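You operate a simulated robot arm through the tools that you are given. There is no shell and no other tool. Be economical: measure what you need, move in short steps, check, and stop when the job is done.

Carry out the task below with a simulated robot arm. There is one attempt and no reset: what you move stays moved.

## Task
Take the tag labelled "524-C" from the top of the shelf table and leave it on the brown disc on the top of the long bench. Take the cardboard tube from the front table and leave it on the brown cover board. Take the cover on the top of the long bench and put it away on the top of the shelf table. Open the leads drawer, fetch the black weight from the top of the long bench and set it in the inside of the leads drawer and shut the drawer again. Put the plain roll on the top of the long bench away on the top of the low table. Close the cores drawer. Put the little coil that says "W25" from the top of the drawer bench on the yellow tray and the little coil labelled "M76" on top of the brown dotted roll there. Do these in any order. Set down upright: cardboard tube, plain roll.

It is judged by the outcome, as a careful person would: the job done as asked, and still so three seconds after it is handed in. It fails if anything else is knocked over, pushed out of place, dropped, spilled or broken. Lids that push on must go on centred and level and be pressed home; caps that screw on are set level and turned clockwise until they are tight.

## Robot
A 6-joint arm with a four-finger gripper on a trunk, on a base that drives. Base frame: it is fixed to the floor where the robot stands at the start and does not move with it; the origin is under the middle of the robot, x ahead of it, y to its left, z up; the surface under the hand at the start is at about z = 800. Readings come in mm, rad, newtons and seconds.
With the tool pointing down near the work surface it reaches from about 100 to 920 mm from the robot's upright axis, wherever it stands. Its first joint turns from -2.897 to 2.897 rad. Places, roughly: black weight (7x7x6 cm) [-800, 1900, 800]; cardboard tube (10x10x20 cm) [1200, -500, 900]; cores drawer [-1100, 1500, 700]; cover (27x25x4 cm) [-500, 2000, 800]; cover board (35x27x1 cm) [1600, -800, 800]; disc [-250, 2000, 750]; dotted roll [-3000, 2000, 750]; inside of the leads drawer [400, 1800, 600]; leads drawer [400, 1700, 700]; little coil [-3250, 2000, 750]; plain roll [-1000, 2000, 1000]; tag [500, -250, 750]; top of the low table [-8800, -2400, 700]; top of the shelf table [700, -100, 800]; yellow tray (14x17 cm) [-2160, 1720, 800]. Payload 3.43 kg.
The tool frame sits at the grasp point between the pads (the TCP): z along the fingers, y along the line on which they close. The tips reach 30 mm beyond it. Largest opening 120 mm; the body of the gripper starts 85 mm behind the TCP.
Orientation is told as [roll, pitch, yaw] about the base's x, y, z axes, in that order, counted from this pose: with the fingers straight down and closing along the base's y, the tool's x points along the base's -x, its y along +y and its z along -z.

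## Interface
- The arm moves only by the tool send_rows. Its arguments are lists of equal length, an entry for each row: "turn": the turn, a rotation vector about the base's x, y, z in rad, a list of three; "offset": the shift along the base's x, y, z in mm, a list of three; "grip": the gripper command, from -1 (shut) to 1 (fully open), values between in proportion. In form: {"turn": [[wx, wy, wz], ...], "offset": [[x, y, z], ...], "grip": [grip, ...]}. A call has 1 to 8 rows; each row shifts and turns the commanded pose from where the row before left it. Each row takes 0.2 s and may step no farther than 50 mm and 0.15 rad from the row before; otherwise, or with a gripper value out of range, the whole call is refused. A pose out of reach is approached as far as the arm can. The call stops where the force on the tool passes 40 N (or 10 N more than at its start, if that is more) or the arm is blocked; 0.2 s more then pass. The fingers move at their own pace and stop on an object; they squeeze with about 22 N. The grip force told is the motor's: it shows also when the fingers shut on nothing. Time passes only in rows, and 0.2 s behind the last, so rows that do not move let the fingers close. It gives the time, the measured TCP pose, the force on the tool (base axes), the opening and the grip force at its end, in the units of the frame above (readings bear some noise), with the torque about the TCP (base axes, N m) and any sound that the robot's microphone picked up.
- Cameras (640 x 400 px; columns grow to the right, rows downward): "scene" is now at [77.5, 192.7, 1520.9]; the picture's right is [-0.19, -0.98, 0.00], its down [-0.50, 0.10, -0.86] and it looks along [0.85, -0.16, -0.51] (base axes); focal length 236 px, centre (320, 200). "wrist" rides on the gripper at [71, -17, -120] in the tool frame; the picture's right is [0.23, 0.97, 0.00], its down [-0.81, 0.19, -0.55] and it looks along [-0.54, 0.13, 0.83] (tool axes); focal length 275 px, centre (320, 200). There is no depth. A picture from a camera that has moved, and an enlarged one, comes with that camera's place and axes in the base frame and with its lens. The place of the scene camera against the robot may be out by one fixed shift of up to 18 mm in any direction.
- capture(camera): a new picture of that camera. The clock stands still meanwhile.
- slide_trunk(by): slides the trunk up (or, below 0, down) by that many mm; the arm and the scene camera ride with it, the base frame stays. It gives what a move gives, with no picture.
- base_move(legs): drives the robot by 1 to 6 legs, each [ahead, left, turn to the left] in mm, mm and rad, along the robot's own axes; the way and the turn of a leg run together, so that a leg with both is an arc; at most 1500 mm and 3.142 rad a leg. The arm and the cameras ride along, it lands a little off, and it stops where it bumps. It gives what a move gives.
- head_to(pan, tilt): turns the head with the scene camera to pan (to the left, within 2.094 rad either way) and tilt (down, from -0.506 to 1.204), counted from straight ahead of the robot. It gives what a move gives.
- close_up(camera, box): a new picture of the part [left, top, right, bottom] of that camera's present view, enlarged. The clock stands still meanwhile.
- finish_job(): hands the job in; it is judged then, once.

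Work in short steps. Places have to be worked out from the pictures, the camera data and where the tool is seen: move nearer, look again, correct. Check each grasp and each placing, and mend what went wrong. You have 493 turns and 238 pictures in all, those below and enlarged ones among them. Open the gripper and draw the arm clear of the work before you hand the job in, unless the task says otherwise; then end with one line.

The tools are called as a command line: name --argument value ..., lists and objects as JSON in quotes. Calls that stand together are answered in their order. send_rows: Moves the arm, as the interface text tells. Its arguments: {"type":"object","properties":{"turn":{"type":"array"},"offset":{"type":"array"},"grip":{"type":"array"}},"required":["turn","offset","grip"]} The other tools are called the same way: slide_trunk (by) slides the trunk up or down; base_move (legs) drives the base; head_to (pan, tilt) turns the head that bears the scene camera; capture (camera) takes a picture; close_up (camera, box) takes an enlarged picture of a part of a camera's view; finish_job () hands the job in.

At the start:

```text
time: 0.0
position: [487.6, -39.6, 1098.1]
tcp_rot: [0.0, 0.0, 0.0]
wrist_force: [0.9, -0.6, -0.4]
torque: [0.03, -0.01, 0.0]
grip_width: 120.0
grasp_force: 0.1
trunk travel left (down, up): [-75.0, 465.0]
robot x, y, heading: [1.5, 2.6, -0.0]
head pan, tilt: [-0.663, 1.201]
```

scene: 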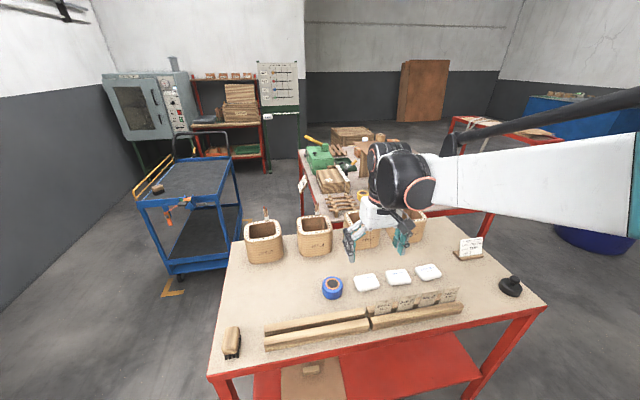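
wrist: 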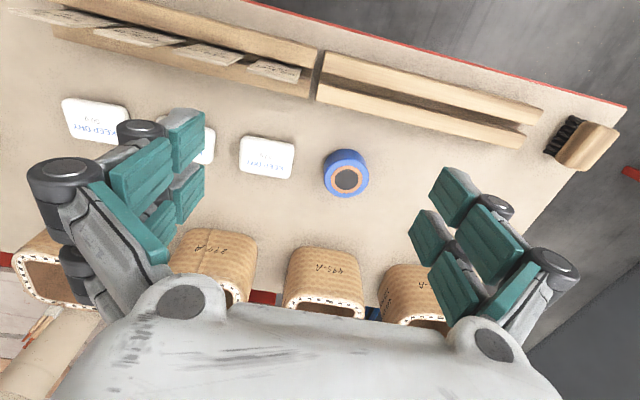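

I'll begin by enlarging the views of the shelf table to find the tag labelled 524-C.

close_up --camera "wrist" --box '[0, 0, 340, 212]'

close_up --camera "scene" --box '[340, 230, 540, 355]'

```text
1.88 times, centred on (170, 106) of wrist
camera zoom: at [417.5, -58.7, 1219.9], right [-0.23, 0.97, 0.0], down [0.81, 0.19, 0.55], along [0.54, 0.13, -0.83], focal length 518 px, centre (602, 377)
```

zoom: 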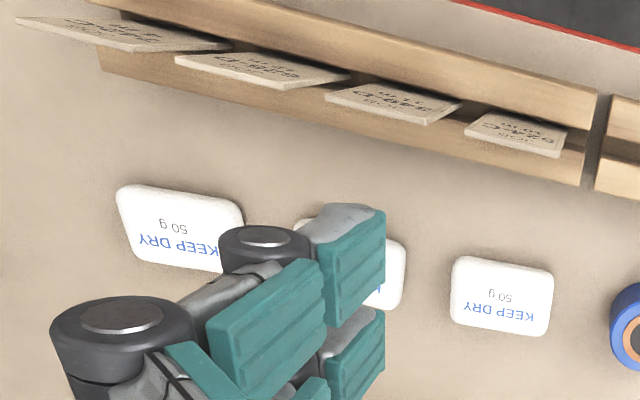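

```text
3.20 times, centred on (440, 292) of scene
camera zoom: at [77.5, 192.7, 1520.9], right [-0.19, -0.98, 0.0], down [-0.5, 0.1, -0.86], along [0.85, -0.16, -0.51], focal length 755 px, centre (-64, -96)
```

zoom: 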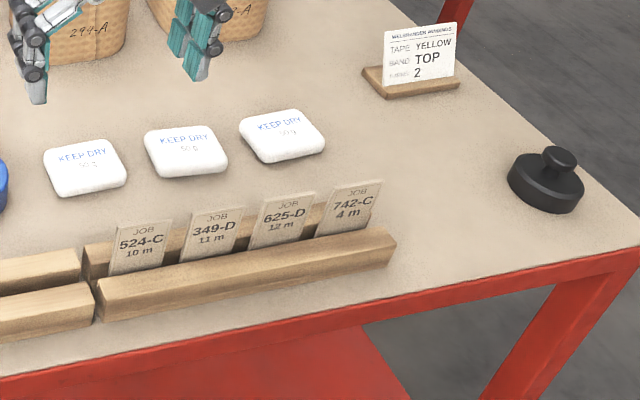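

Tag 524-C is the leftmost in its slot. Before acting I take a closer look at the sign card and the front table behind.

close_up --camera "scene" --box '[290, 110, 450, 210]'

close_up --camera "scene" --box '[200, 210, 360, 310]'

close_up --camera "scene" --box '[450, 230, 500, 262]'

```text
4.00 times, centred on (370, 160) of scene
camera zoom: at [77.5, 192.7, 1520.9], right [-0.19, -0.98, 0.0], down [-0.5, 0.1, -0.86], along [0.85, -0.16, -0.51], focal length 943 px, centre (120, 360)
```

zoom: 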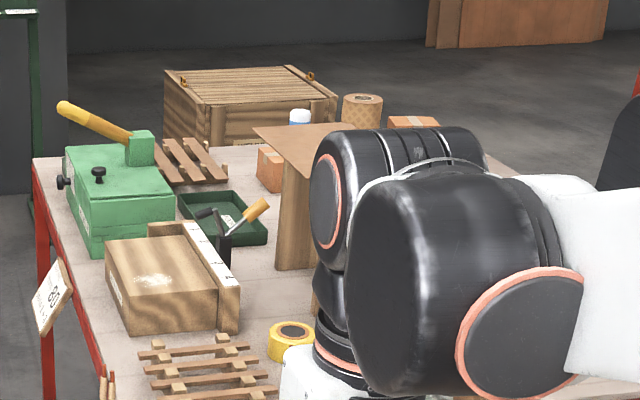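

```text
4.00 times, centred on (280, 260) of scene
camera zoom: at [77.5, 192.7, 1520.9], right [-0.19, -0.98, 0.0], down [-0.5, 0.1, -0.86], along [0.85, -0.16, -0.51], focal length 943 px, centre (480, -40)
```

zoom: 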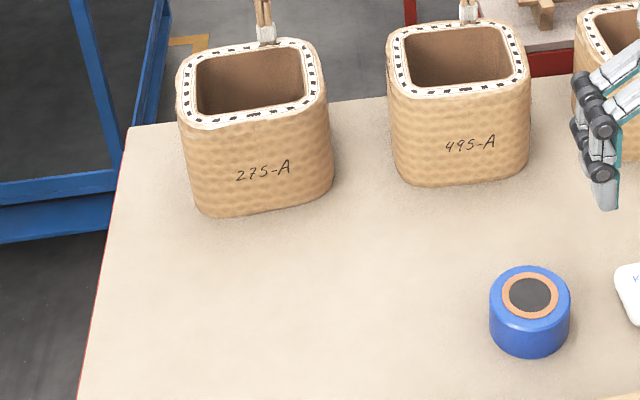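

```text
12.50 times, centred on (475, 246) of scene
camera zoom: at [77.5, 192.7, 1520.9], right [-0.19, -0.98, 0.0], down [-0.5, 0.1, -0.86], along [0.85, -0.16, -0.51], focal length 2948 px, centre (-1618, -375)
```

zoom: 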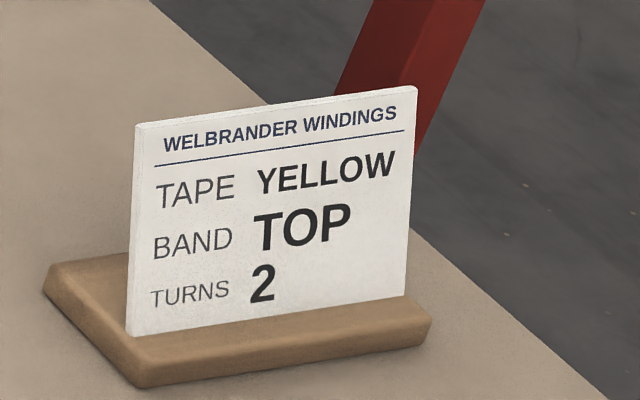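

I move nearer to the tag to measure its place and lean.

send_rows --turn '[[0, 0, 0], [0, 0, 0], [0, 0, 0]]' --offset '[[-30, -25, -30], [-30, -25, -30], [0, 0, -40]]' --grip '[1, 1, 1]'

capture --camera "wrist"

capture --camera "scene"

```text
time: 0.8
position: [423.5, -89.8, 1000.2]
tcp_rot: [-0.002, 0.001, -0.001]
wrist_force: [0.4, -0.9, -1.0]
torque: [0.06, -0.03, 0.01]
grip_width: 119.9
grasp_force: 0.1
trunk travel left (down, up): [-75.0, 465.0]
robot x, y, heading: [0.8, 0.6, 0.003]
head pan, tilt: [-0.663, 1.201]
```

```text
230 pictures are left
camera wrist: at [353.2, -108.1, 1121.6], right [-0.23, 0.97, 0.0], down [0.81, 0.19, 0.55], along [0.54, 0.13, -0.83], focal length 275 px, centre (320, 200)
```

wrist: 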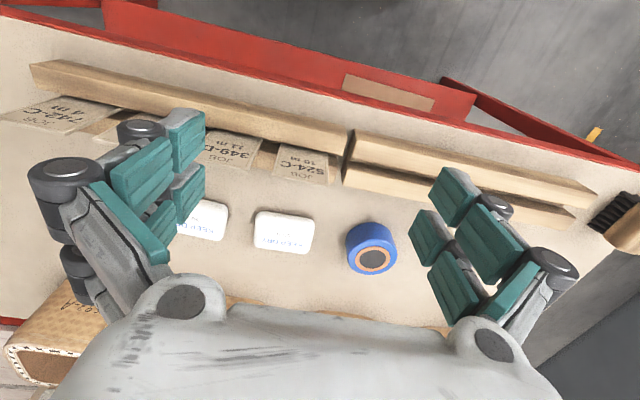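

```text
229 pictures are left
camera scene: at [45.9, 198.1, 1471.8], right [-0.2, -0.98, 0.0], down [-0.9, 0.18, -0.39], along [0.38, -0.08, -0.92], focal length 236 px, centre (320, 200)
```

scene: 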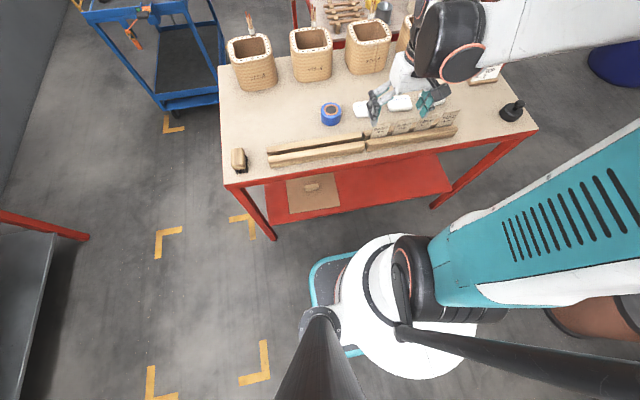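

The tag's visible; zoom in to measure edges.

close_up --camera "wrist" --box '[200, 110, 400, 235]'

close_up --camera "scene" --box '[340, 90, 480, 178]'

```text
3.20 times, centred on (300, 172) of wrist
camera zoom: at [353.2, -108.1, 1121.6], right [-0.23, 0.97, 0.0], down [0.81, 0.19, 0.55], along [0.54, 0.13, -0.83], focal length 881 px, centre (384, 288)
```

zoom: 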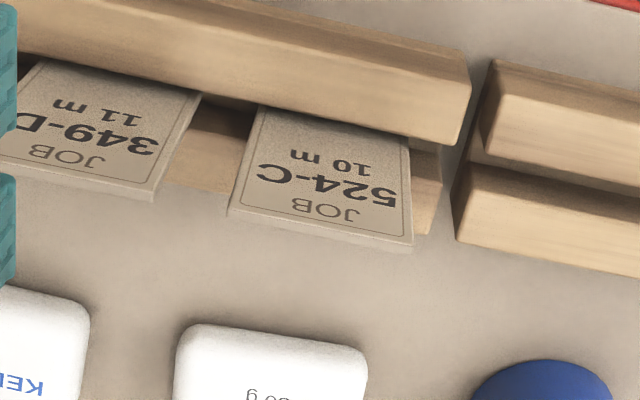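

```text
4.55 times, centred on (410, 134) of scene
camera zoom: at [45.9, 198.1, 1471.8], right [-0.2, -0.98, 0.0], down [-0.9, 0.18, -0.39], along [0.38, -0.08, -0.92], focal length 1072 px, centre (-89, 500)
```

zoom: 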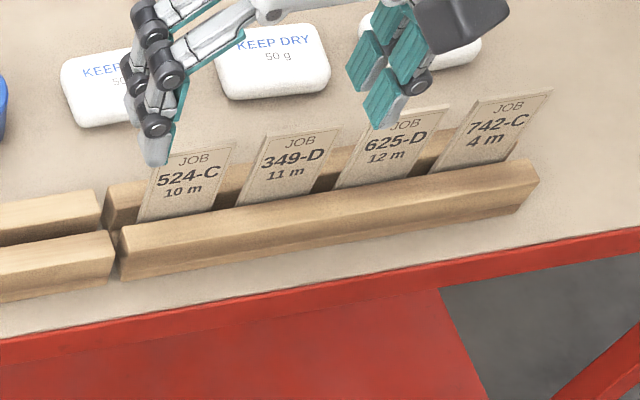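

The tag stands vertically, top edge at about (482, −122…−69, 899). I'll grip it by its side edges with the tool horizontal (camera above), so first I turn the wrist by π.

send_rows --turn '[[0, 0, 0.15], [0, 0, 0.15], [0, 0, 0.15], [0, 0, 0.15], [0, 0, 0.15], [0, 0, 0.15], [0, 0, 0.15], [0, 0, 0.15]]' --offset '[[0, 0, 10], [0, 0, 10], [0, 0, 10], [0, 0, 10], [0, 0, 0], [0, 0, 0], [0, 0, 0], [0, 0, 0]]' --grip '[1, 1, 1, 1, 1, 1, 1, 1]'

send_rows --turn '[[0, 0, 0.15], [0, 0, 0.15], [0, 0, 0.15], [0, 0, 0.15], [0, 0, 0.15], [0, 0, 0.15], [0, 0, 0.15], [0, 0, 0.15]]' --offset '[[0, 0, 0], [0, 0, 0], [0, 0, 0], [0, 0, 0], [0, 0, 0], [0, 0, 0], [0, 0, 0], [0, 0, 0]]' --grip '[1, 1, 1, 1, 1, 1, 1, 1]'

send_rows --turn '[[0, 0, 0.15], [0, 0, 0.15], [0, 0, 0.15], [0, 0, 0.15], [0, 0, 0.142], [0, 0, 0], [0, 0, 0]]' --offset '[[0, 0, 0], [0, 0, 0], [0, 0, 0], [0, 0, 0], [0, 0, 0], [0, 0, 0], [0, 0, 0]]' --grip '[1, 1, 1, 1, 1, 1, 1]'

```text
time: 2.6
position: [446.6, -95.2, 1039.1]
tcp_rot: [0.0, 0.001, 1.202]
wrist_force: [-0.1, 0.6, 0.8]
torque: [0.06, 0.01, -0.03]
grip_width: 120.0
grasp_force: 0.1
trunk travel left (down, up): [-75.0, 465.0]
robot x, y, heading: [2.4, -1.6, -0.002]
head pan, tilt: [-0.663, 1.201]
```

```text
time: 4.4
position: [442.4, -94.1, 1038.3]
tcp_rot: [0.001, 0.0, 2.4]
wrist_force: [-0.6, -0.9, 0.6]
torque: [0.1, -0.05, 0.03]
grip_width: 120.0
grasp_force: 0.1
trunk travel left (down, up): [-75.0, 465.0]
robot x, y, heading: [0.6, -2.7, -0.003]
head pan, tilt: [-0.663, 1.201]
```

```text
time: 6.0
position: [432.1, 40.5, 1038.0]
tcp_rot: [0.015, 0.001, 3.118]
wrist_force: [-0.5, -0.6, -0.8]
torque: [0.0, 0.01, -0.01]
grip_width: 120.0
grasp_force: 0.0
out of reach, approached as far as the arm can: row 3, 4, 5
trunk travel left (down, up): [-75.0, 465.0]
robot x, y, heading: [-5.1, -2.2, 0.002]
head pan, tilt: [-0.663, 1.201]
```

The wrist hits a joint limit near +2.7 rad, so I go back to yaw 0 and will instead use a 60° tilt with the camera beneath but clear.

send_rows --turn '[[0, 0, -0.15], [0, 0, -0.15], [0, 0, -0.15], [0, 0, -0.15], [0, 0, -0.15], [0, 0, -0.15], [0, 0, -0.15], [0, 0, -0.15]]' --offset '[[0, 0, 0], [0, 0, 0], [0, 0, 0], [0, 0, 0], [0, 0, 0], [0, 0, 0], [0, 0, 0], [0, 0, 0]]' --grip '[1, 1, 1, 1, 1, 1, 1, 1]'

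send_rows --turn '[[0, 0, -0.15], [0, 0, -0.15], [0, 0, -0.15], [0, 0, -0.15], [0, 0, -0.15], [0, 0, -0.15], [0, 0, -0.15], [0, 0, -0.15]]' --offset '[[0, 0, 0], [0, 0, 0], [0, 0, 0], [0, 0, 0], [0, 0, 0], [0, 0, 0], [0, 0, 0], [0, 0, 0]]' --grip '[1, 1, 1, 1, 1, 1, 1, 1]'

send_rows --turn '[[0, 0, -0.15], [0, 0, -0.15], [0, 0, -0.15], [0, 0, -0.15], [0, 0, -0.142], [0, -0.15, 0], [0, -0.15, 0], [0, -0.15, 0]]' --offset '[[0, 0, 0], [0, 0, 0], [0, 0, 0], [0, 0, 0], [0, 0, 0], [-15, 0, 0], [-15, 0, 0], [-15, 0, 0]]' --grip '[1, 1, 1, 1, 1, 1, 1, 1]'

send_rows --turn '[[0, -0.15, 0], [0, -0.15, 0], [0, -0.15, 0], [0, -0.147, 0], [0, 0, 0]]' --offset '[[0, 0, 0], [0, 0, 0], [0, 0, 0], [0, 0, 0], [0, 0, 0]]' --grip '[0.2, 0.2, 0.2, 0.2, 0.2]'

capture --camera "wrist"

```text
time: 7.8
position: [432.8, 41.5, 1038.6]
tcp_rot: [0.001, -0.001, 1.94]
wrist_force: [0.0, 0.3, 0.7]
torque: [0.02, -0.02, 0.01]
grip_width: 119.7
grasp_force: 0.1
trunk travel left (down, up): [-75.0, 465.0]
robot x, y, heading: [2.6, 1.1, -0.003]
head pan, tilt: [-0.663, 1.201]
```

```text
time: 9.6
position: [432.2, 39.8, 1038.0]
tcp_rot: [0.001, 0.001, 0.738]
wrist_force: [0.0, -0.2, -0.5]
torque: [0.02, -0.01, -0.02]
grip_width: 120.1
grasp_force: 0.0
trunk travel left (down, up): [-75.0, 465.0]
robot x, y, heading: [-2.1, -5.5, 0.001]
head pan, tilt: [-0.663, 1.201]
```

```text
time: 11.4
position: [386.5, 38.1, 1039.6]
tcp_rot: [0.002, -0.453, 0.0]
wrist_force: [1.0, 0.5, 0.3]
torque: [0.0, 0.02, 0.02]
grip_width: 119.9
grasp_force: 0.1
trunk travel left (down, up): [-75.0, 465.0]
robot x, y, heading: [4.2, -0.0, -0.0]
head pan, tilt: [-0.663, 1.201]
```

```text
time: 12.6
position: [403.9, 43.1, 1050.4]
tcp_rot: [-0.001, -1.047, 0.0]
wrist_force: [0.1, -0.3, 0.3]
torque: [0.01, 0.04, 0.01]
grip_width: 71.8
grasp_force: 0.1
trunk travel left (down, up): [-75.0, 465.0]
robot x, y, heading: [-0.8, 0.8, 0.002]
head pan, tilt: [-0.663, 1.201]
```

```text
226 pictures are left
camera wrist: at [263.7, 25.6, 1050.0], right [-0.12, 0.97, -0.2], down [-0.07, 0.19, 0.98], along [0.99, 0.13, 0.05], focal length 275 px, centre (320, 200)
```

wrist: 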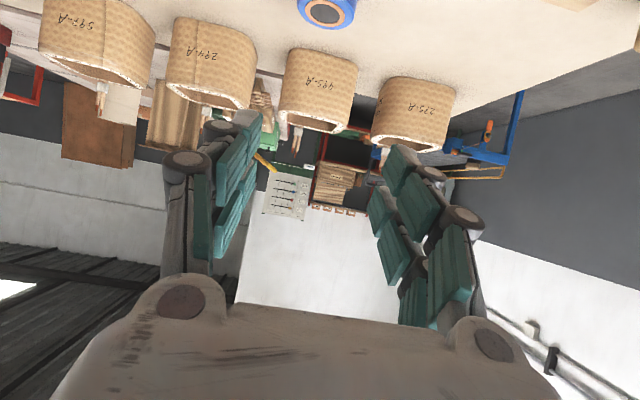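

Tilt reached. Moving to a standoff 90 mm back from the tag along the tool axis, with a 67 mm opening.

send_rows --turn '[[0, 0, 0], [0, 0, 0], [0, 0, 0], [0, 0, 0], [0, 0, 0]]' --offset '[[-4.2, -34.6, -28.8], [-4.2, -34.6, -28.8], [-4.2, -34.6, -28.8], [-4.2, -34.6, -28.8], [0, 0, 0]]' --grip '[0.12, 0.12, 0.12, 0.12, 0.12]'

capture --camera "wrist"

close_up --camera "scene" --box '[320, 70, 500, 182]'

```text
time: 14.0
position: [397.2, -123.5, 1011.0]
tcp_rot: [0.002, -1.045, 0.0]
wrist_force: [0.7, 0.5, -0.7]
torque: [0.03, 0.02, 0.04]
grip_width: 67.2
grasp_force: 0.1
out of reach, approached as far as the arm can: row 2, 3, 4
trunk travel left (down, up): [-75.0, 465.0]
robot x, y, heading: [-2.0, -3.3, -0.002]
head pan, tilt: [-0.663, 1.201]
stopped in row 5: the arm was blocked; the commanded pose is now the measured one
```

```text
225 pictures are left
camera wrist: at [257.4, -142.3, 1010.7], right [-0.12, 0.97, -0.2], down [-0.07, 0.19, 0.98], along [0.99, 0.13, 0.05], focal length 275 px, centre (320, 200)
```

wrist: 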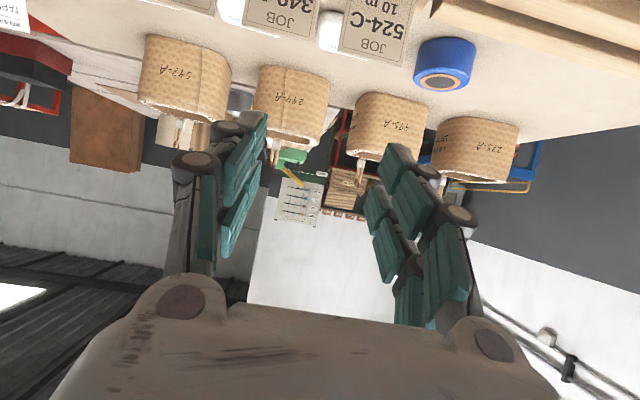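

```text
3.56 times, centred on (410, 126) of scene
camera zoom: at [46.1, 223.4, 1472.1], right [0.24, -0.97, 0.0], down [-0.89, -0.22, -0.39], along [0.38, 0.09, -0.92], focal length 838 px, centre (0, 463)
```

zoom: 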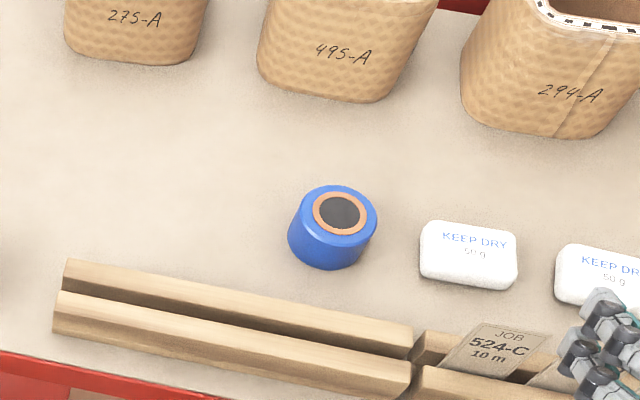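

The arm can't fold that low so near; I slide the trunk down 70 mm and back the base by 100 mm for better reach.

base_move --legs '[[-120, 0, 0]]'

slide_trunk --by -60

send_rows --turn '[[0, 0, 0], [0, 0, 0], [0, 0, 0]]' --offset '[[30, 10, 0], [30, 10, 0], [30, 8, 0]]' --grip '[0.12, 0.12, 0.12]'

capture --camera "wrist"

```text
time: 15.2
position: [275.5, -123.6, 1011.4]
tcp_rot: [0.002, -1.044, 0.002]
wrist_force: [0.6, -0.6, 0.4]
torque: [0.0, 0.0, 0.02]
grip_width: 67.2
grasp_force: 0.0
trunk travel left (down, up): [-75.0, 465.0]
robot x, y, heading: [-122.7, 2.7, 0.003]
head pan, tilt: [-0.663, 1.201]
```

```text
time: 16.2
position: [276.1, -123.5, 950.6]
tcp_rot: [0.001, -1.045, 0.001]
wrist_force: [-0.6, -0.3, 0.7]
torque: [0.03, 0.01, 0.02]
grip_width: 66.9
grasp_force: 0.1
trunk travel left (down, up): [-15.0, 525.0]
robot x, y, heading: [-118.7, 1.4, 0.006]
head pan, tilt: [-0.663, 1.201]
```

```text
time: 17.0
position: [364.7, -95.0, 950.5]
tcp_rot: [0.002, -1.044, 0.0]
wrist_force: [-0.9, -0.6, 1.3]
torque: [0.0, -0.01, -0.01]
grip_width: 67.1
grasp_force: 0.1
trunk travel left (down, up): [-15.0, 525.0]
robot x, y, heading: [-121.4, -0.5, 0.004]
head pan, tilt: [-0.663, 1.201]
```

```text
223 pictures are left
camera wrist: at [226.4, -113.4, 949.9], right [-0.12, 0.97, -0.2], down [-0.07, 0.19, 0.98], along [0.99, 0.13, 0.05], focal length 275 px, centre (320, 200)
```

wrist: 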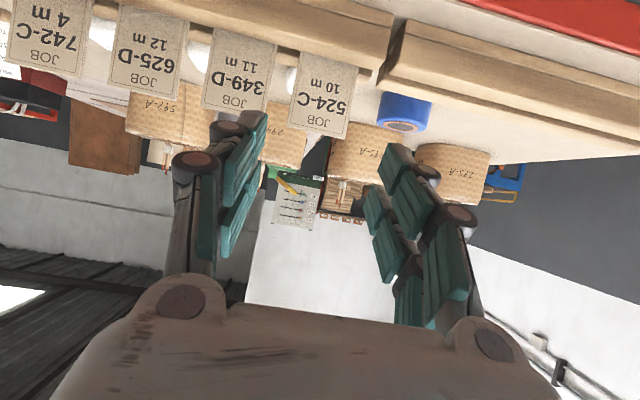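

The tag is confirmed at y −120…−68.5, top z≈901. I align on the tool axis and advance to straddle it.

send_rows --turn '[[0, 0, 0], [0, 0, 0], [0, 0, 0], [0, 0, 0]]' --offset '[[22, 0.5, -15.5], [39, 0, -22.5], [20, 0, -11], [0, 0, 0]]' --grip '[0.06, 0.06, 0.06, 0.06]'

capture --camera "wrist"

```text
time: 18.0
position: [450.6, -95.7, 917.5]
tcp_rot: [0.003, -1.043, 0.002]
wrist_force: [0.0, -0.7, 0.3]
torque: [-0.01, 0.0, 0.02]
grip_width: 63.5
grasp_force: 0.0
out of reach, approached as far as the arm can: row 2, 3
trunk travel left (down, up): [-15.0, 525.0]
robot x, y, heading: [-120.0, -1.2, 0.001]
head pan, tilt: [-0.663, 1.201]
```

```text
222 pictures are left
camera wrist: at [311.1, -113.8, 917.1], right [-0.12, 0.97, -0.2], down [-0.07, 0.19, 0.98], along [0.99, 0.13, 0.04], focal length 275 px, centre (320, 200)
```

wrist: 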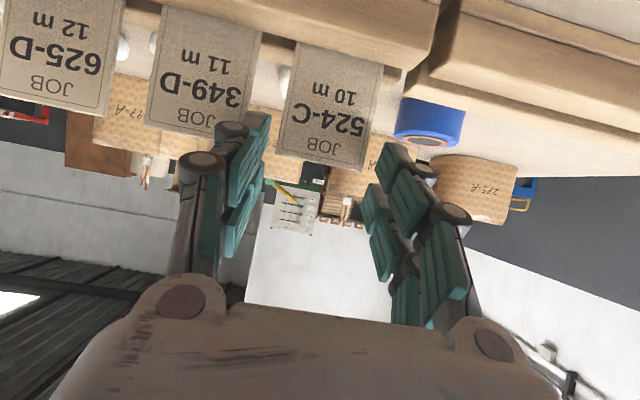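

Still too high by ~27 mm; reach further out seems to allow lower. I back the base 200 mm more and lower the trunk the remaining 15 mm.

base_move --legs '[[-200, 0, 0]]'

slide_trunk --by -15

send_rows --turn '[[0, 0, 0], [0, 0, 0], [0, 0, 0], [0, 0, 0]]' --offset '[[45, 0, 0], [45, 0, 0], [30, 0, 20], [0, 0, 0]]' --grip '[0.06, 0.06, 0.06, 0.06]'

```text
time: 19.6
position: [257.2, -96.0, 917.5]
tcp_rot: [0.001, -1.041, 0.0]
wrist_force: [0.6, 0.2, 0.3]
torque: [0.02, 0.0, -0.02]
grip_width: 63.8
grasp_force: 0.0
trunk travel left (down, up): [-15.0, 525.0]
robot x, y, heading: [-313.1, -2.0, 0.005]
head pan, tilt: [-0.663, 1.201]
```

```text
time: 20.2
position: [257.2, -96.3, 901.9]
tcp_rot: [0.002, -1.043, 0.002]
wrist_force: [1.1, -0.2, 0.1]
torque: [0.04, 0.04, 0.01]
grip_width: 63.4
grasp_force: 0.0
trunk travel left (down, up): [0.0, 540.0]
robot x, y, heading: [-315.4, 0.6, 0.004]
head pan, tilt: [-0.663, 1.201]
```

```text
time: 21.2
position: [377.0, -97.0, 920.7]
tcp_rot: [0.001, -1.041, 0.001]
wrist_force: [-0.7, -0.4, 0.9]
torque: [-0.02, -0.01, -0.03]
grip_width: 63.6
grasp_force: 0.0
trunk travel left (down, up): [0.0, 540.0]
robot x, y, heading: [-317.3, 1.3, 0.006]
head pan, tilt: [-0.663, 1.201]
```

Reach is fine now. Advancing most of the way to the tag, then a look.

send_rows --turn '[[0, 0, 0], [0, 0, 0], [0, 0, 0]]' --offset '[[35, 2, -10], [23, 0, -10], [0, 0, 0]]' --grip '[0.06, 0.06, 0.06]'

capture --camera "wrist"

```text
time: 22.0
position: [436.3, -94.8, 900.7]
tcp_rot: [-0.001, -1.042, 0.002]
wrist_force: [1.1, 0.4, -0.8]
torque: [0.01, 0.0, 0.0]
grip_width: 63.6
grasp_force: 0.1
trunk travel left (down, up): [0.0, 540.0]
robot x, y, heading: [-312.0, -0.2, 0.006]
head pan, tilt: [-0.663, 1.201]
```

```text
221 pictures are left
camera wrist: at [297.1, -112.6, 900.9], right [-0.12, 0.97, -0.2], down [-0.07, 0.19, 0.98], along [0.99, 0.13, 0.04], focal length 275 px, centre (320, 200)
```

wrist: 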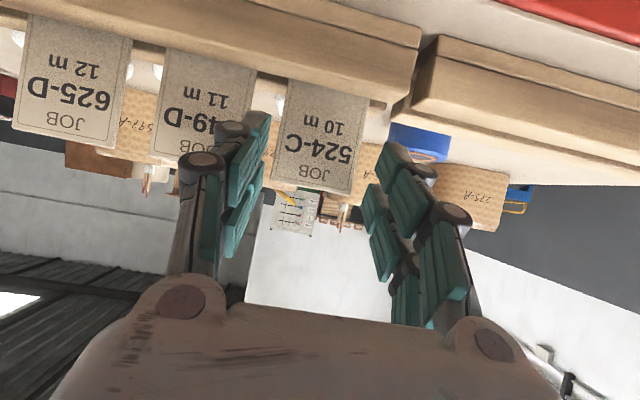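

The tag is centred between the fingers (y ≈ −94.6). Advance the last 29 mm and close.

send_rows --turn '[[0, 0, 0], [0, 0, 0], [0, 0, 0], [0, 0, 0], [0, 0, 0]]' --offset '[[15, 0, -6], [14, 0, -6], [0, 0, 0], [0, 0, 0], [0, 0, 0]]' --grip '[0.06, 0.06, -0.3, -0.3, -0.3]'

capture --camera "wrist"

```text
time: 23.2
position: [463.8, -95.0, 889.7]
tcp_rot: [0.001, -1.042, 0.002]
wrist_force: [0.4, 0.1, 0.7]
torque: [0.01, 0.01, 0.02]
grip_width: 53.8
grasp_force: 21.9
trunk travel left (down, up): [0.0, 540.0]
robot x, y, heading: [-315.0, -1.3, 0.0]
head pan, tilt: [-0.663, 1.201]
```

```text
220 pictures are left
camera wrist: at [324.9, -113.2, 889.6], right [-0.12, 0.97, -0.2], down [-0.07, 0.19, 0.98], along [0.99, 0.13, 0.04], focal length 275 px, centre (320, 200)
```

wrist: 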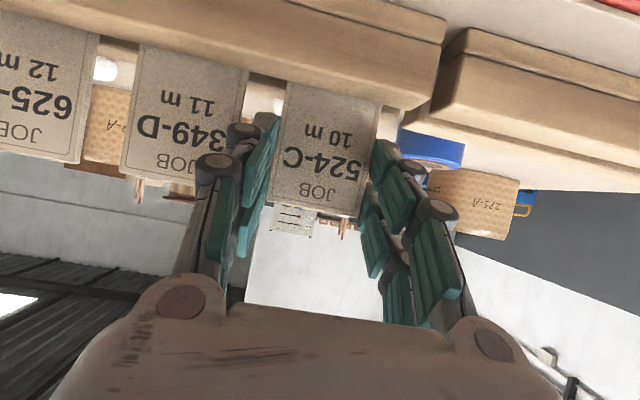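

Gripped (53.8 mm, 22 N). Now lift straight up out of the slot.

send_rows --turn '[[0, 0, 0], [0, 0, 0], [0, 0, 0], [0, 0, 0], [0, 0, 0], [0, 0, 0]]' --offset '[[0, 0, 15], [0, 0, 25], [0, 0, 30], [0, 0, 40], [0, 0, 40], [-40, 0, 20]]' --grip '[-0.3, -0.3, -0.3, -0.3, -0.3, -0.3]'

capture --camera "wrist"

```text
time: 24.6
position: [423.5, -93.8, 1059.7]
tcp_rot: [0.0, -1.041, 0.003]
wrist_force: [-0.2, 0.4, -1.1]
torque: [0.03, 0.02, 0.0]
grip_width: 53.6
grasp_force: 22.1
trunk travel left (down, up): [0.0, 540.0]
robot x, y, heading: [-314.0, 0.6, 0.001]
head pan, tilt: [-0.663, 1.201]
```

```text
219 pictures are left
camera wrist: at [284.1, -111.4, 1059.1], right [-0.12, 0.97, -0.2], down [-0.07, 0.19, 0.98], along [0.99, 0.13, 0.04], focal length 275 px, centre (320, 200)
```

wrist: 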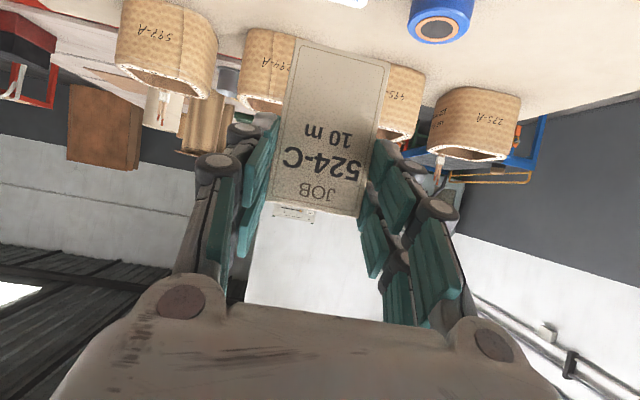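

Tag held. I look left towards the long bench before driving.

head_to --pan 1.57 --tilt 0.4

capture --camera "scene"

```text
time: 26.7
position: [421.7, -93.6, 1059.6]
tcp_rot: [0.001, -1.04, 0.003]
wrist_force: [0.6, -0.1, -1.1]
torque: [-0.03, -0.02, 0.03]
grip_width: 53.8
grasp_force: 21.6
trunk travel left (down, up): [0.0, 540.0]
robot x, y, heading: [-318.6, 1.0, 0.004]
head pan, tilt: [1.571, 0.4]
```

```text
218 pictures are left
camera scene: at [-326.0, 302.1, 1458.0], right [1.0, 0.0, 0.0], down [0.0, -0.39, -0.92], along [0.0, 0.92, -0.39], focal length 236 px, centre (320, 200)
```

scene: 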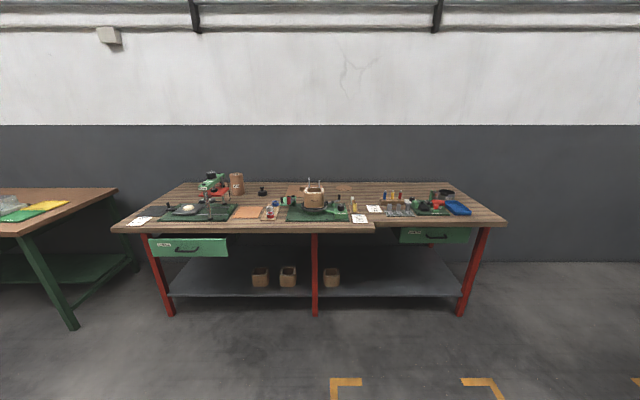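

The long bench with two drawers is visible. Enlarging its top in two halves.

close_up --camera "scene" --box '[110, 160, 310, 285]'

close_up --camera "scene" --box '[250, 165, 410, 265]'

close_up --camera "scene" --box '[350, 165, 510, 265]'

```text
3.20 times, centred on (210, 222) of scene
camera zoom: at [-326.0, 302.1, 1458.0], right [1.0, 0.0, 0.0], down [0.0, -0.39, -0.92], along [0.0, 0.92, -0.39], focal length 755 px, centre (672, 128)
```

zoom: 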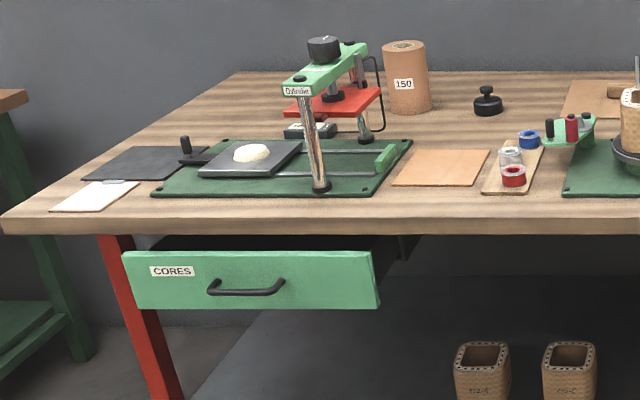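

```text
4.00 times, centred on (330, 215) of scene
camera zoom: at [-326.0, 302.1, 1458.0], right [1.0, 0.0, 0.0], down [0.0, -0.39, -0.92], along [0.0, 0.92, -0.39], focal length 943 px, centre (280, 140)
```

zoom: 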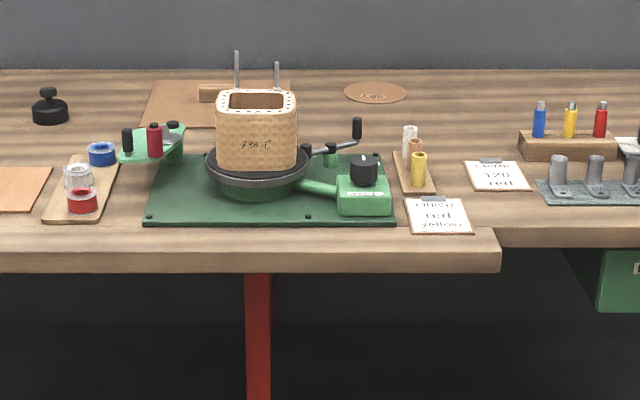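

```text
4.00 times, centred on (430, 215) of scene
camera zoom: at [-326.0, 302.1, 1458.0], right [1.0, 0.0, 0.0], down [0.0, -0.39, -0.92], along [0.0, 0.92, -0.39], focal length 943 px, centre (-120, 140)
```

zoom: 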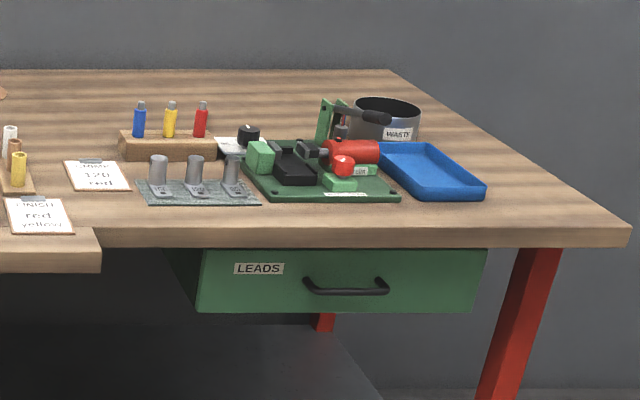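

I retract the arm and bring the tool back to pointing down before driving.

send_rows --turn '[[0, 0.13, 0], [0, 0.13, 0], [0, 0.13, 0], [0, 0.13, 0], [0, 0.13, 0], [0, 0.13, 0], [0, 0.13, 0], [0, 0.13, 0]]' --offset '[[-35, 10, 10], [-35, 10, 10], [-35, 10, 10], [-35, 10, 10], [-35, 10, 10], [-35, 10, 10], [-30, 10, 10], [-30, 10, 10]]' --grip '[-0.3, -0.3, -0.3, -0.3, -0.3, -0.3, -0.3, -0.3]'

base_move --legs '[[0, 0, 1.57], [900, -185, 0]]'

head_to --pan 0.0 --tilt 0.6

capture --camera "scene"

capture --camera "wrist"

```text
time: 28.5
position: [153.0, -15.0, 1136.7]
tcp_rot: [0.003, 0.001, 0.0]
wrist_force: [0.6, 1.0, 0.0]
torque: [0.01, 0.01, 0.06]
grip_width: 53.5
grasp_force: 21.9
trunk travel left (down, up): [0.0, 540.0]
robot x, y, heading: [-317.9, -1.1, 0.001]
head pan, tilt: [1.571, 0.4]
```

```text
time: 37.3
position: [-152.7, 1382.5, 1136.6]
tcp_rot: [0.002, -0.003, 1.591]
wrist_force: [0.2, 0.1, -0.2]
torque: [-0.04, -0.02, 0.0]
grip_width: 53.8
grasp_force: 22.0
trunk travel left (down, up): [0.0, 540.0]
robot x, y, heading: [-158.3, 918.2, 1.59]
head pan, tilt: [1.571, 0.4]
```

```text
time: 38.9
position: [-151.0, 1382.6, 1137.3]
tcp_rot: [0.001, -0.003, 1.592]
wrist_force: [0.9, 0.2, -0.1]
torque: [0.0, 0.03, 0.0]
grip_width: 53.8
grasp_force: 21.3
trunk travel left (down, up): [0.0, 540.0]
robot x, y, heading: [-159.8, 916.2, 1.59]
head pan, tilt: [0.0, 0.6]
```

```text
214 pictures are left
camera scene: at [-348.9, 988.7, 1439.8], right [1.0, 0.02, 0.0], down [0.01, -0.56, -0.83], along [-0.02, 0.82, -0.56], focal length 236 px, centre (320, 200)
```

scene: 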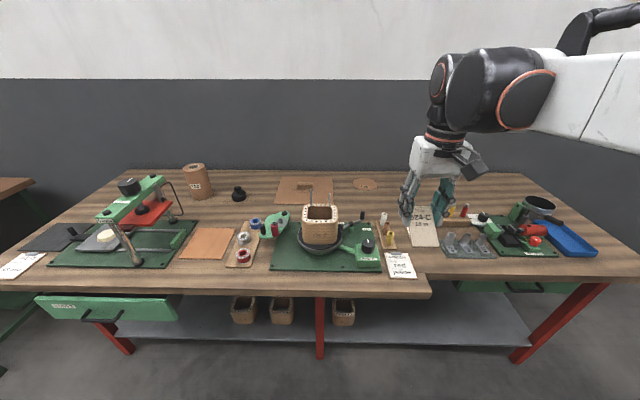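

```text
213 pictures are left
camera wrist: at [-132.4, 1310.3, 1258.3], right [-0.97, -0.25, 0.0], down [-0.21, 0.81, 0.56], along [-0.14, 0.54, -0.83], focal length 275 px, centre (320, 200)
```

wrist: 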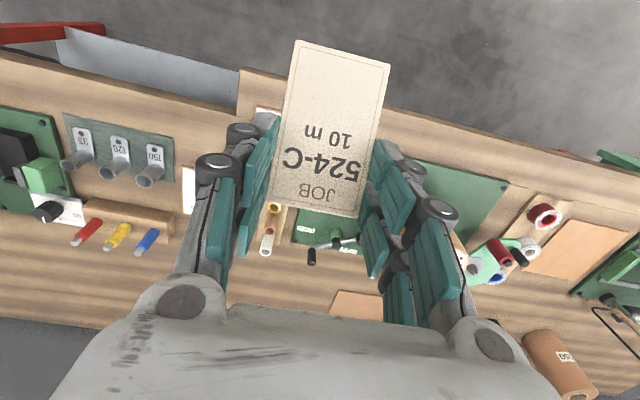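

The disc lies at about (−137, 2055). I drive closer, to within reach, staying clear of the bench legs.

base_move --legs '[[300, -29, -0.02]]'

head_to --pan -0.2 --tilt 1.15

capture --camera "scene"

send_rows --turn '[[0, 0, 0], [0, 0, 0], [0, 0, 0]]' --offset '[[0, 45, 0], [0, 45, 0], [0, 45, 0]]' --grip '[-0.3, -0.3, -0.3]'

capture --camera "wrist"

```text
time: 41.0
position: [-110.7, 1682.8, 1136.8]
tcp_rot: [0.002, -0.004, 1.56]
wrist_force: [0.2, -0.2, -1.1]
torque: [0.03, 0.0, -0.02]
grip_width: 53.6
grasp_force: 21.9
trunk travel left (down, up): [0.0, 540.0]
robot x, y, heading: [-127.0, 1215.4, 1.564]
head pan, tilt: [0.0, 0.6]
```

```text
time: 42.0
position: [-110.4, 1683.6, 1137.0]
tcp_rot: [0.001, -0.002, 1.562]
wrist_force: [-0.3, -0.1, -0.7]
torque: [0.01, 0.0, 0.01]
grip_width: 53.7
grasp_force: 22.3
trunk travel left (down, up): [0.0, 540.0]
robot x, y, heading: [-126.2, 1210.1, 1.563]
head pan, tilt: [-0.201, 1.15]
```

```text
212 pictures are left
camera scene: at [-308.2, 1265.0, 1398.2], right [0.98, -0.2, 0.0], down [-0.19, -0.89, -0.41], along [0.08, 0.4, -0.91], focal length 236 px, centre (320, 200)
```

scene: 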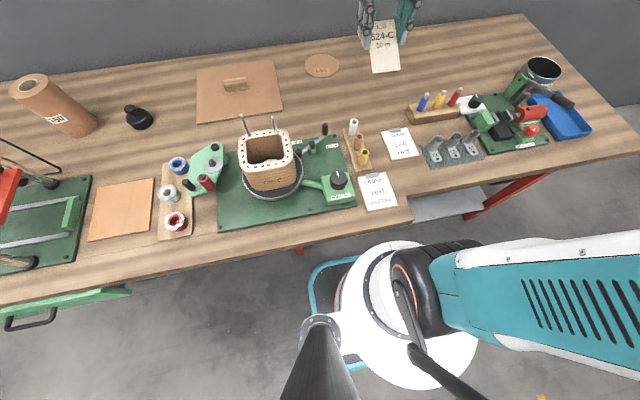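

```text
time: 42.8
position: [-111.1, 1816.8, 1138.9]
tcp_rot: [0.0, -0.003, 1.561]
wrist_force: [-0.7, -1.1, -0.2]
torque: [0.04, -0.01, 0.0]
grip_width: 53.8
grasp_force: 22.6
trunk travel left (down, up): [0.0, 540.0]
robot x, y, heading: [-129.4, 1217.8, 1.561]
head pan, tilt: [-0.201, 1.15]
```

```text
211 pictures are left
camera wrist: at [-94.0, 1745.2, 1259.6], right [-0.98, -0.22, 0.0], down [-0.18, 0.81, 0.56], along [-0.12, 0.54, -0.83], focal length 275 px, centre (320, 200)
```

wrist: 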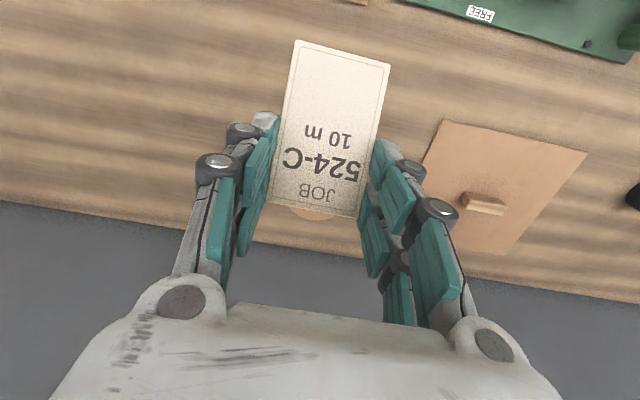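

To see the disc unobstructed, I shift the hand to the right (+x) and look again.

send_rows --turn '[[0, 0, 0], [0, 0, 0], [0, 0, 0], [0, 0, 0]]' --offset '[[40, 0, -10], [40, 0, -10], [40, 0, -20], [20, 0, -20]]' --grip '[-0.3, -0.3, -0.3, -0.3]'

capture --camera "wrist"

send_rows --turn '[[0, 0, 0], [0, 0, 0], [0, 0, 0]]' --offset '[[-10, 0, 45], [-5, 0, 45], [0, -45, 0]]' --grip '[-0.3, -0.3, -0.3]'

capture --camera "wrist"

```text
time: 43.8
position: [29.8, 1818.3, 1073.7]
tcp_rot: [0.003, -0.004, 1.561]
wrist_force: [0.1, 0.1, -0.7]
torque: [-0.01, -0.05, 0.0]
grip_width: 53.9
grasp_force: 22.2
trunk travel left (down, up): [0.0, 540.0]
robot x, y, heading: [-130.1, 1215.9, 1.565]
head pan, tilt: [-0.201, 1.15]
```

```text
210 pictures are left
camera wrist: at [47.5, 1745.3, 1196.1], right [-0.97, -0.22, 0.0], down [-0.18, 0.81, 0.56], along [-0.12, 0.54, -0.83], focal length 275 px, centre (320, 200)
```

wrist: 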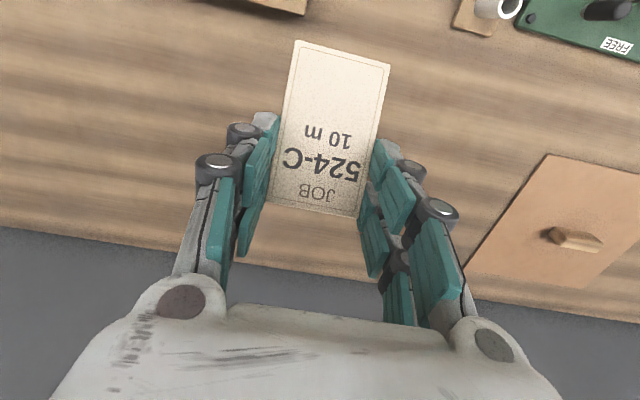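

```text
time: 44.5
position: [16.2, 1771.8, 1166.6]
tcp_rot: [0.002, -0.002, 1.563]
wrist_force: [0.5, 0.7, -0.4]
torque: [-0.08, -0.01, -0.03]
grip_width: 54.1
grasp_force: 21.8
trunk travel left (down, up): [0.0, 540.0]
robot x, y, heading: [-130.8, 1215.1, 1.565]
head pan, tilt: [-0.201, 1.15]
```

```text
209 pictures are left
camera wrist: at [34.1, 1699.7, 1287.3], right [-0.97, -0.22, 0.0], down [-0.18, 0.81, 0.55], along [-0.12, 0.54, -0.83], focal length 275 px, centre (320, 200)
```

wrist: 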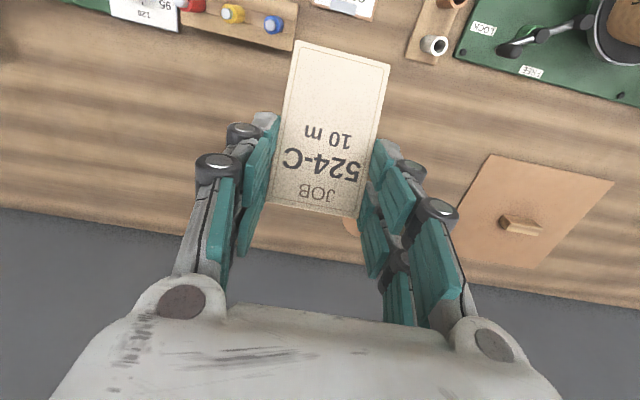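

The fingers hid the disc; I move to look at it through the gap between the fingers.

send_rows --turn '[[0, 0, 0], [0, 0, 0], [0, 0, 0]]' --offset '[[-45, -8, 0], [-48, -8, 0], [-48, 0, 0]]' --grip '[-0.3, -0.3, -0.3]'

close_up --camera "wrist" --box '[240, 190, 400, 290]'

```text
time: 45.4
position: [-126.7, 1755.4, 1172.2]
tcp_rot: [0.001, -0.003, 1.562]
wrist_force: [0.2, -0.5, -0.1]
torque: [0.0, -0.01, 0.04]
grip_width: 53.5
grasp_force: 21.8
trunk travel left (down, up): [0.0, 540.0]
robot x, y, heading: [-131.7, 1216.3, 1.561]
head pan, tilt: [-0.201, 1.15]
```

```text
4.00 times, centred on (320, 240) of wrist
camera zoom: at [-108.6, 1682.2, 1292.5], right [-0.98, -0.22, 0.0], down [-0.18, 0.81, 0.56], along [-0.12, 0.54, -0.83], focal length 1101 px, centre (320, 40)
```

zoom: 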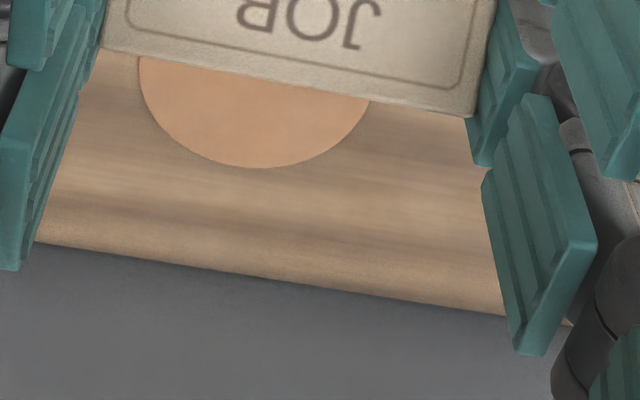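

Disc centre is about (−150, 2026), radius 63. Moving above it, then tilting the hand further to bring the tag flat.

send_rows --turn '[[0, 0, 0], [0, 0, 0], [0, 0, 0], [0, 0, 0], [0, 0, 0], [0, 0, 0], [0, 0, 0]]' --offset '[[-3.3, 40.7, -21.4], [-3.3, 40.7, -21.4], [-3.3, 40.7, -21.4], [-3.3, 40.7, -21.4], [-3.3, 40.7, -21.4], [-3.3, 40.7, -21.4], [-3.3, 40.7, -21.4]]' --grip '[-0.3, -0.3, -0.3, -0.3, -0.3, -0.3, -0.3]'

send_rows --turn '[[-0.13, 0, 0], [-0.13, 0, 0], [-0.13, 0, 0], [-0.13, 0, 0], [0, 0, 0]]' --offset '[[0, 5, -10], [0, 5, -10], [0, 5, -10], [0, 5, -10], [0, 0, 0]]' --grip '[-0.3, -0.3, -0.3, -0.3, -0.3]'

```text
time: 47.0
position: [-152.8, 2041.2, 1014.0]
tcp_rot: [0.002, -0.004, 1.563]
wrist_force: [0.7, 0.2, 0.7]
torque: [0.03, 0.0, 0.01]
grip_width: 53.5
grasp_force: 21.7
trunk travel left (down, up): [0.0, 540.0]
robot x, y, heading: [-126.6, 1217.4, 1.563]
head pan, tilt: [-0.201, 1.15]
```

```text
time: 48.1
position: [-150.0, 2018.6, 966.8]
tcp_rot: [0.0, 0.441, 1.562]
wrist_force: [-0.4, 0.2, -1.6]
torque: [-0.04, -0.01, 0.01]
grip_width: 53.7
grasp_force: 21.8
out of reach, approached as far as the arm can: row 3, 4
trunk travel left (down, up): [0.0, 540.0]
robot x, y, heading: [-126.7, 1215.5, 1.561]
head pan, tilt: [-0.201, 1.15]
```

Limited by reach; I ease the tilt slightly, creep the base 25 mm ahead, and see.

base_move --legs '[[25, 0, 0]]'

send_rows --turn '[[0.1, 0, 0], [0, 0, 0], [0, 0, 0]]' --offset '[[0, 12, -30], [0, 10, -30], [0, 0, 0]]' --grip '[-0.3, -0.3, -0.3]'

capture --camera "wrist"

capture --camera "scene"

```text
time: 49.0
position: [-148.4, 2031.5, 967.7]
tcp_rot: [0.002, 0.438, 1.56]
wrist_force: [0.8, -0.6, -0.1]
torque: [0.0, -0.02, 0.05]
grip_width: 53.6
grasp_force: 22.0
trunk travel left (down, up): [0.0, 540.0]
robot x, y, heading: [-128.5, 1230.7, 1.563]
head pan, tilt: [-0.201, 1.15]
stopped in leg 1: the robot was blocked; the commanded pose is now the measured one
```

```text
time: 49.8
position: [-148.0, 2054.0, 907.5]
tcp_rot: [0.001, 0.336, 1.56]
wrist_force: [-0.1, 0.0, -0.3]
torque: [-0.01, -0.05, 0.03]
grip_width: 53.7
grasp_force: 22.0
trunk travel left (down, up): [0.0, 540.0]
robot x, y, heading: [-125.0, 1230.6, 1.559]
head pan, tilt: [-0.201, 1.15]
```

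```text
207 pictures are left
camera wrist: at [-130.0, 2024.9, 1045.7], right [-0.98, -0.21, 0.08], down [-0.18, 0.95, 0.25], along [-0.13, 0.23, -0.96], focal length 275 px, centre (320, 200)
```

wrist: 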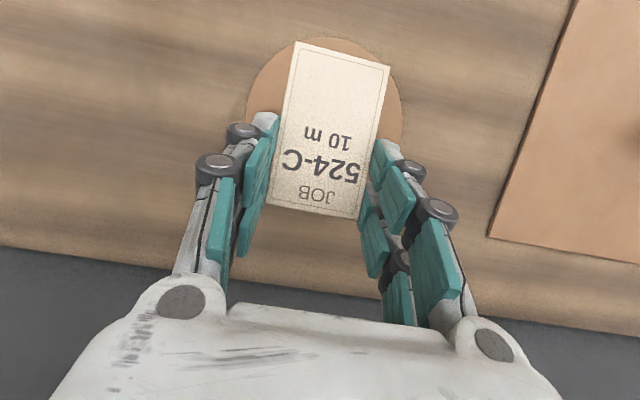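

```text
206 pictures are left
camera scene: at [-307.7, 1275.7, 1398.5], right [0.98, -0.21, 0.0], down [-0.19, -0.89, -0.41], along [0.08, 0.4, -0.91], focal length 236 px, centre (320, 200)
```

scene: 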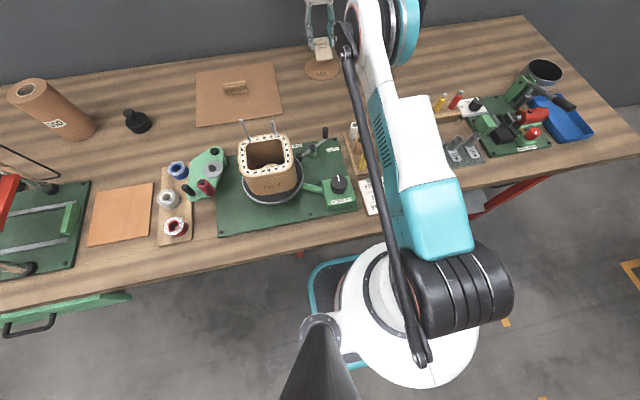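

The tag is over the disc, almost flat. Lowering carefully until contact.

send_rows --turn '[[0, 0, 0], [0, 0, 0], [0, 0, 0], [0, 0, 0]]' --offset '[[-1, 2, -20], [-1, 0, -20], [0, 0, -6], [0, 0, 0]]' --grip '[-0.3, -0.3, -0.3, -0.3]'

capture --camera "wrist"

close_up --camera "scene" --box '[270, 20, 370, 82]'

```text
time: 50.8
position: [-150.3, 2053.0, 863.8]
tcp_rot: [0.002, 0.335, 1.559]
wrist_force: [-0.2, -0.9, -0.4]
torque: [0.02, 0.02, 0.0]
grip_width: 53.5
grasp_force: 22.0
trunk travel left (down, up): [0.0, 540.0]
robot x, y, heading: [-129.0, 1229.7, 1.562]
head pan, tilt: [-0.201, 1.15]
```

```text
205 pictures are left
camera wrist: at [-132.9, 2025.1, 1002.0], right [-0.98, -0.21, 0.08], down [-0.18, 0.95, 0.26], along [-0.13, 0.24, -0.96], focal length 275 px, centre (320, 200)
```

wrist: 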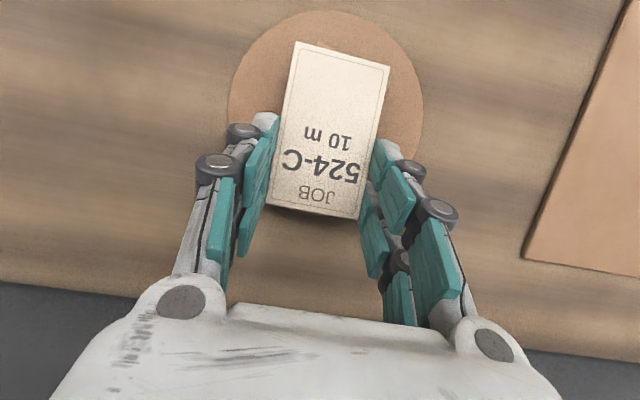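

```text
6.40 times, centred on (320, 51) of scene
camera zoom: at [-307.5, 1272.5, 1398.5], right [0.98, -0.21, 0.0], down [-0.19, -0.89, -0.41], along [0.08, 0.41, -0.91], focal length 1509 px, centre (320, 1154)
```

zoom: 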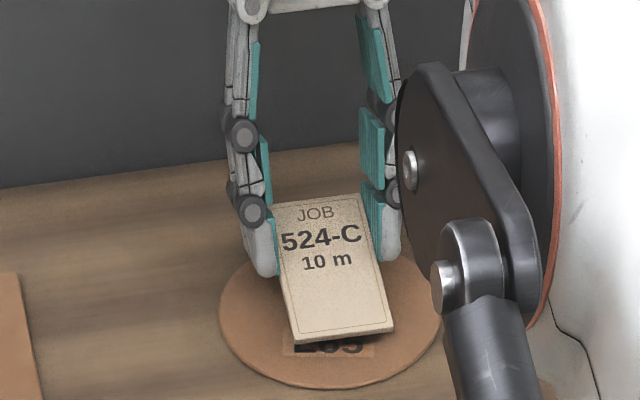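

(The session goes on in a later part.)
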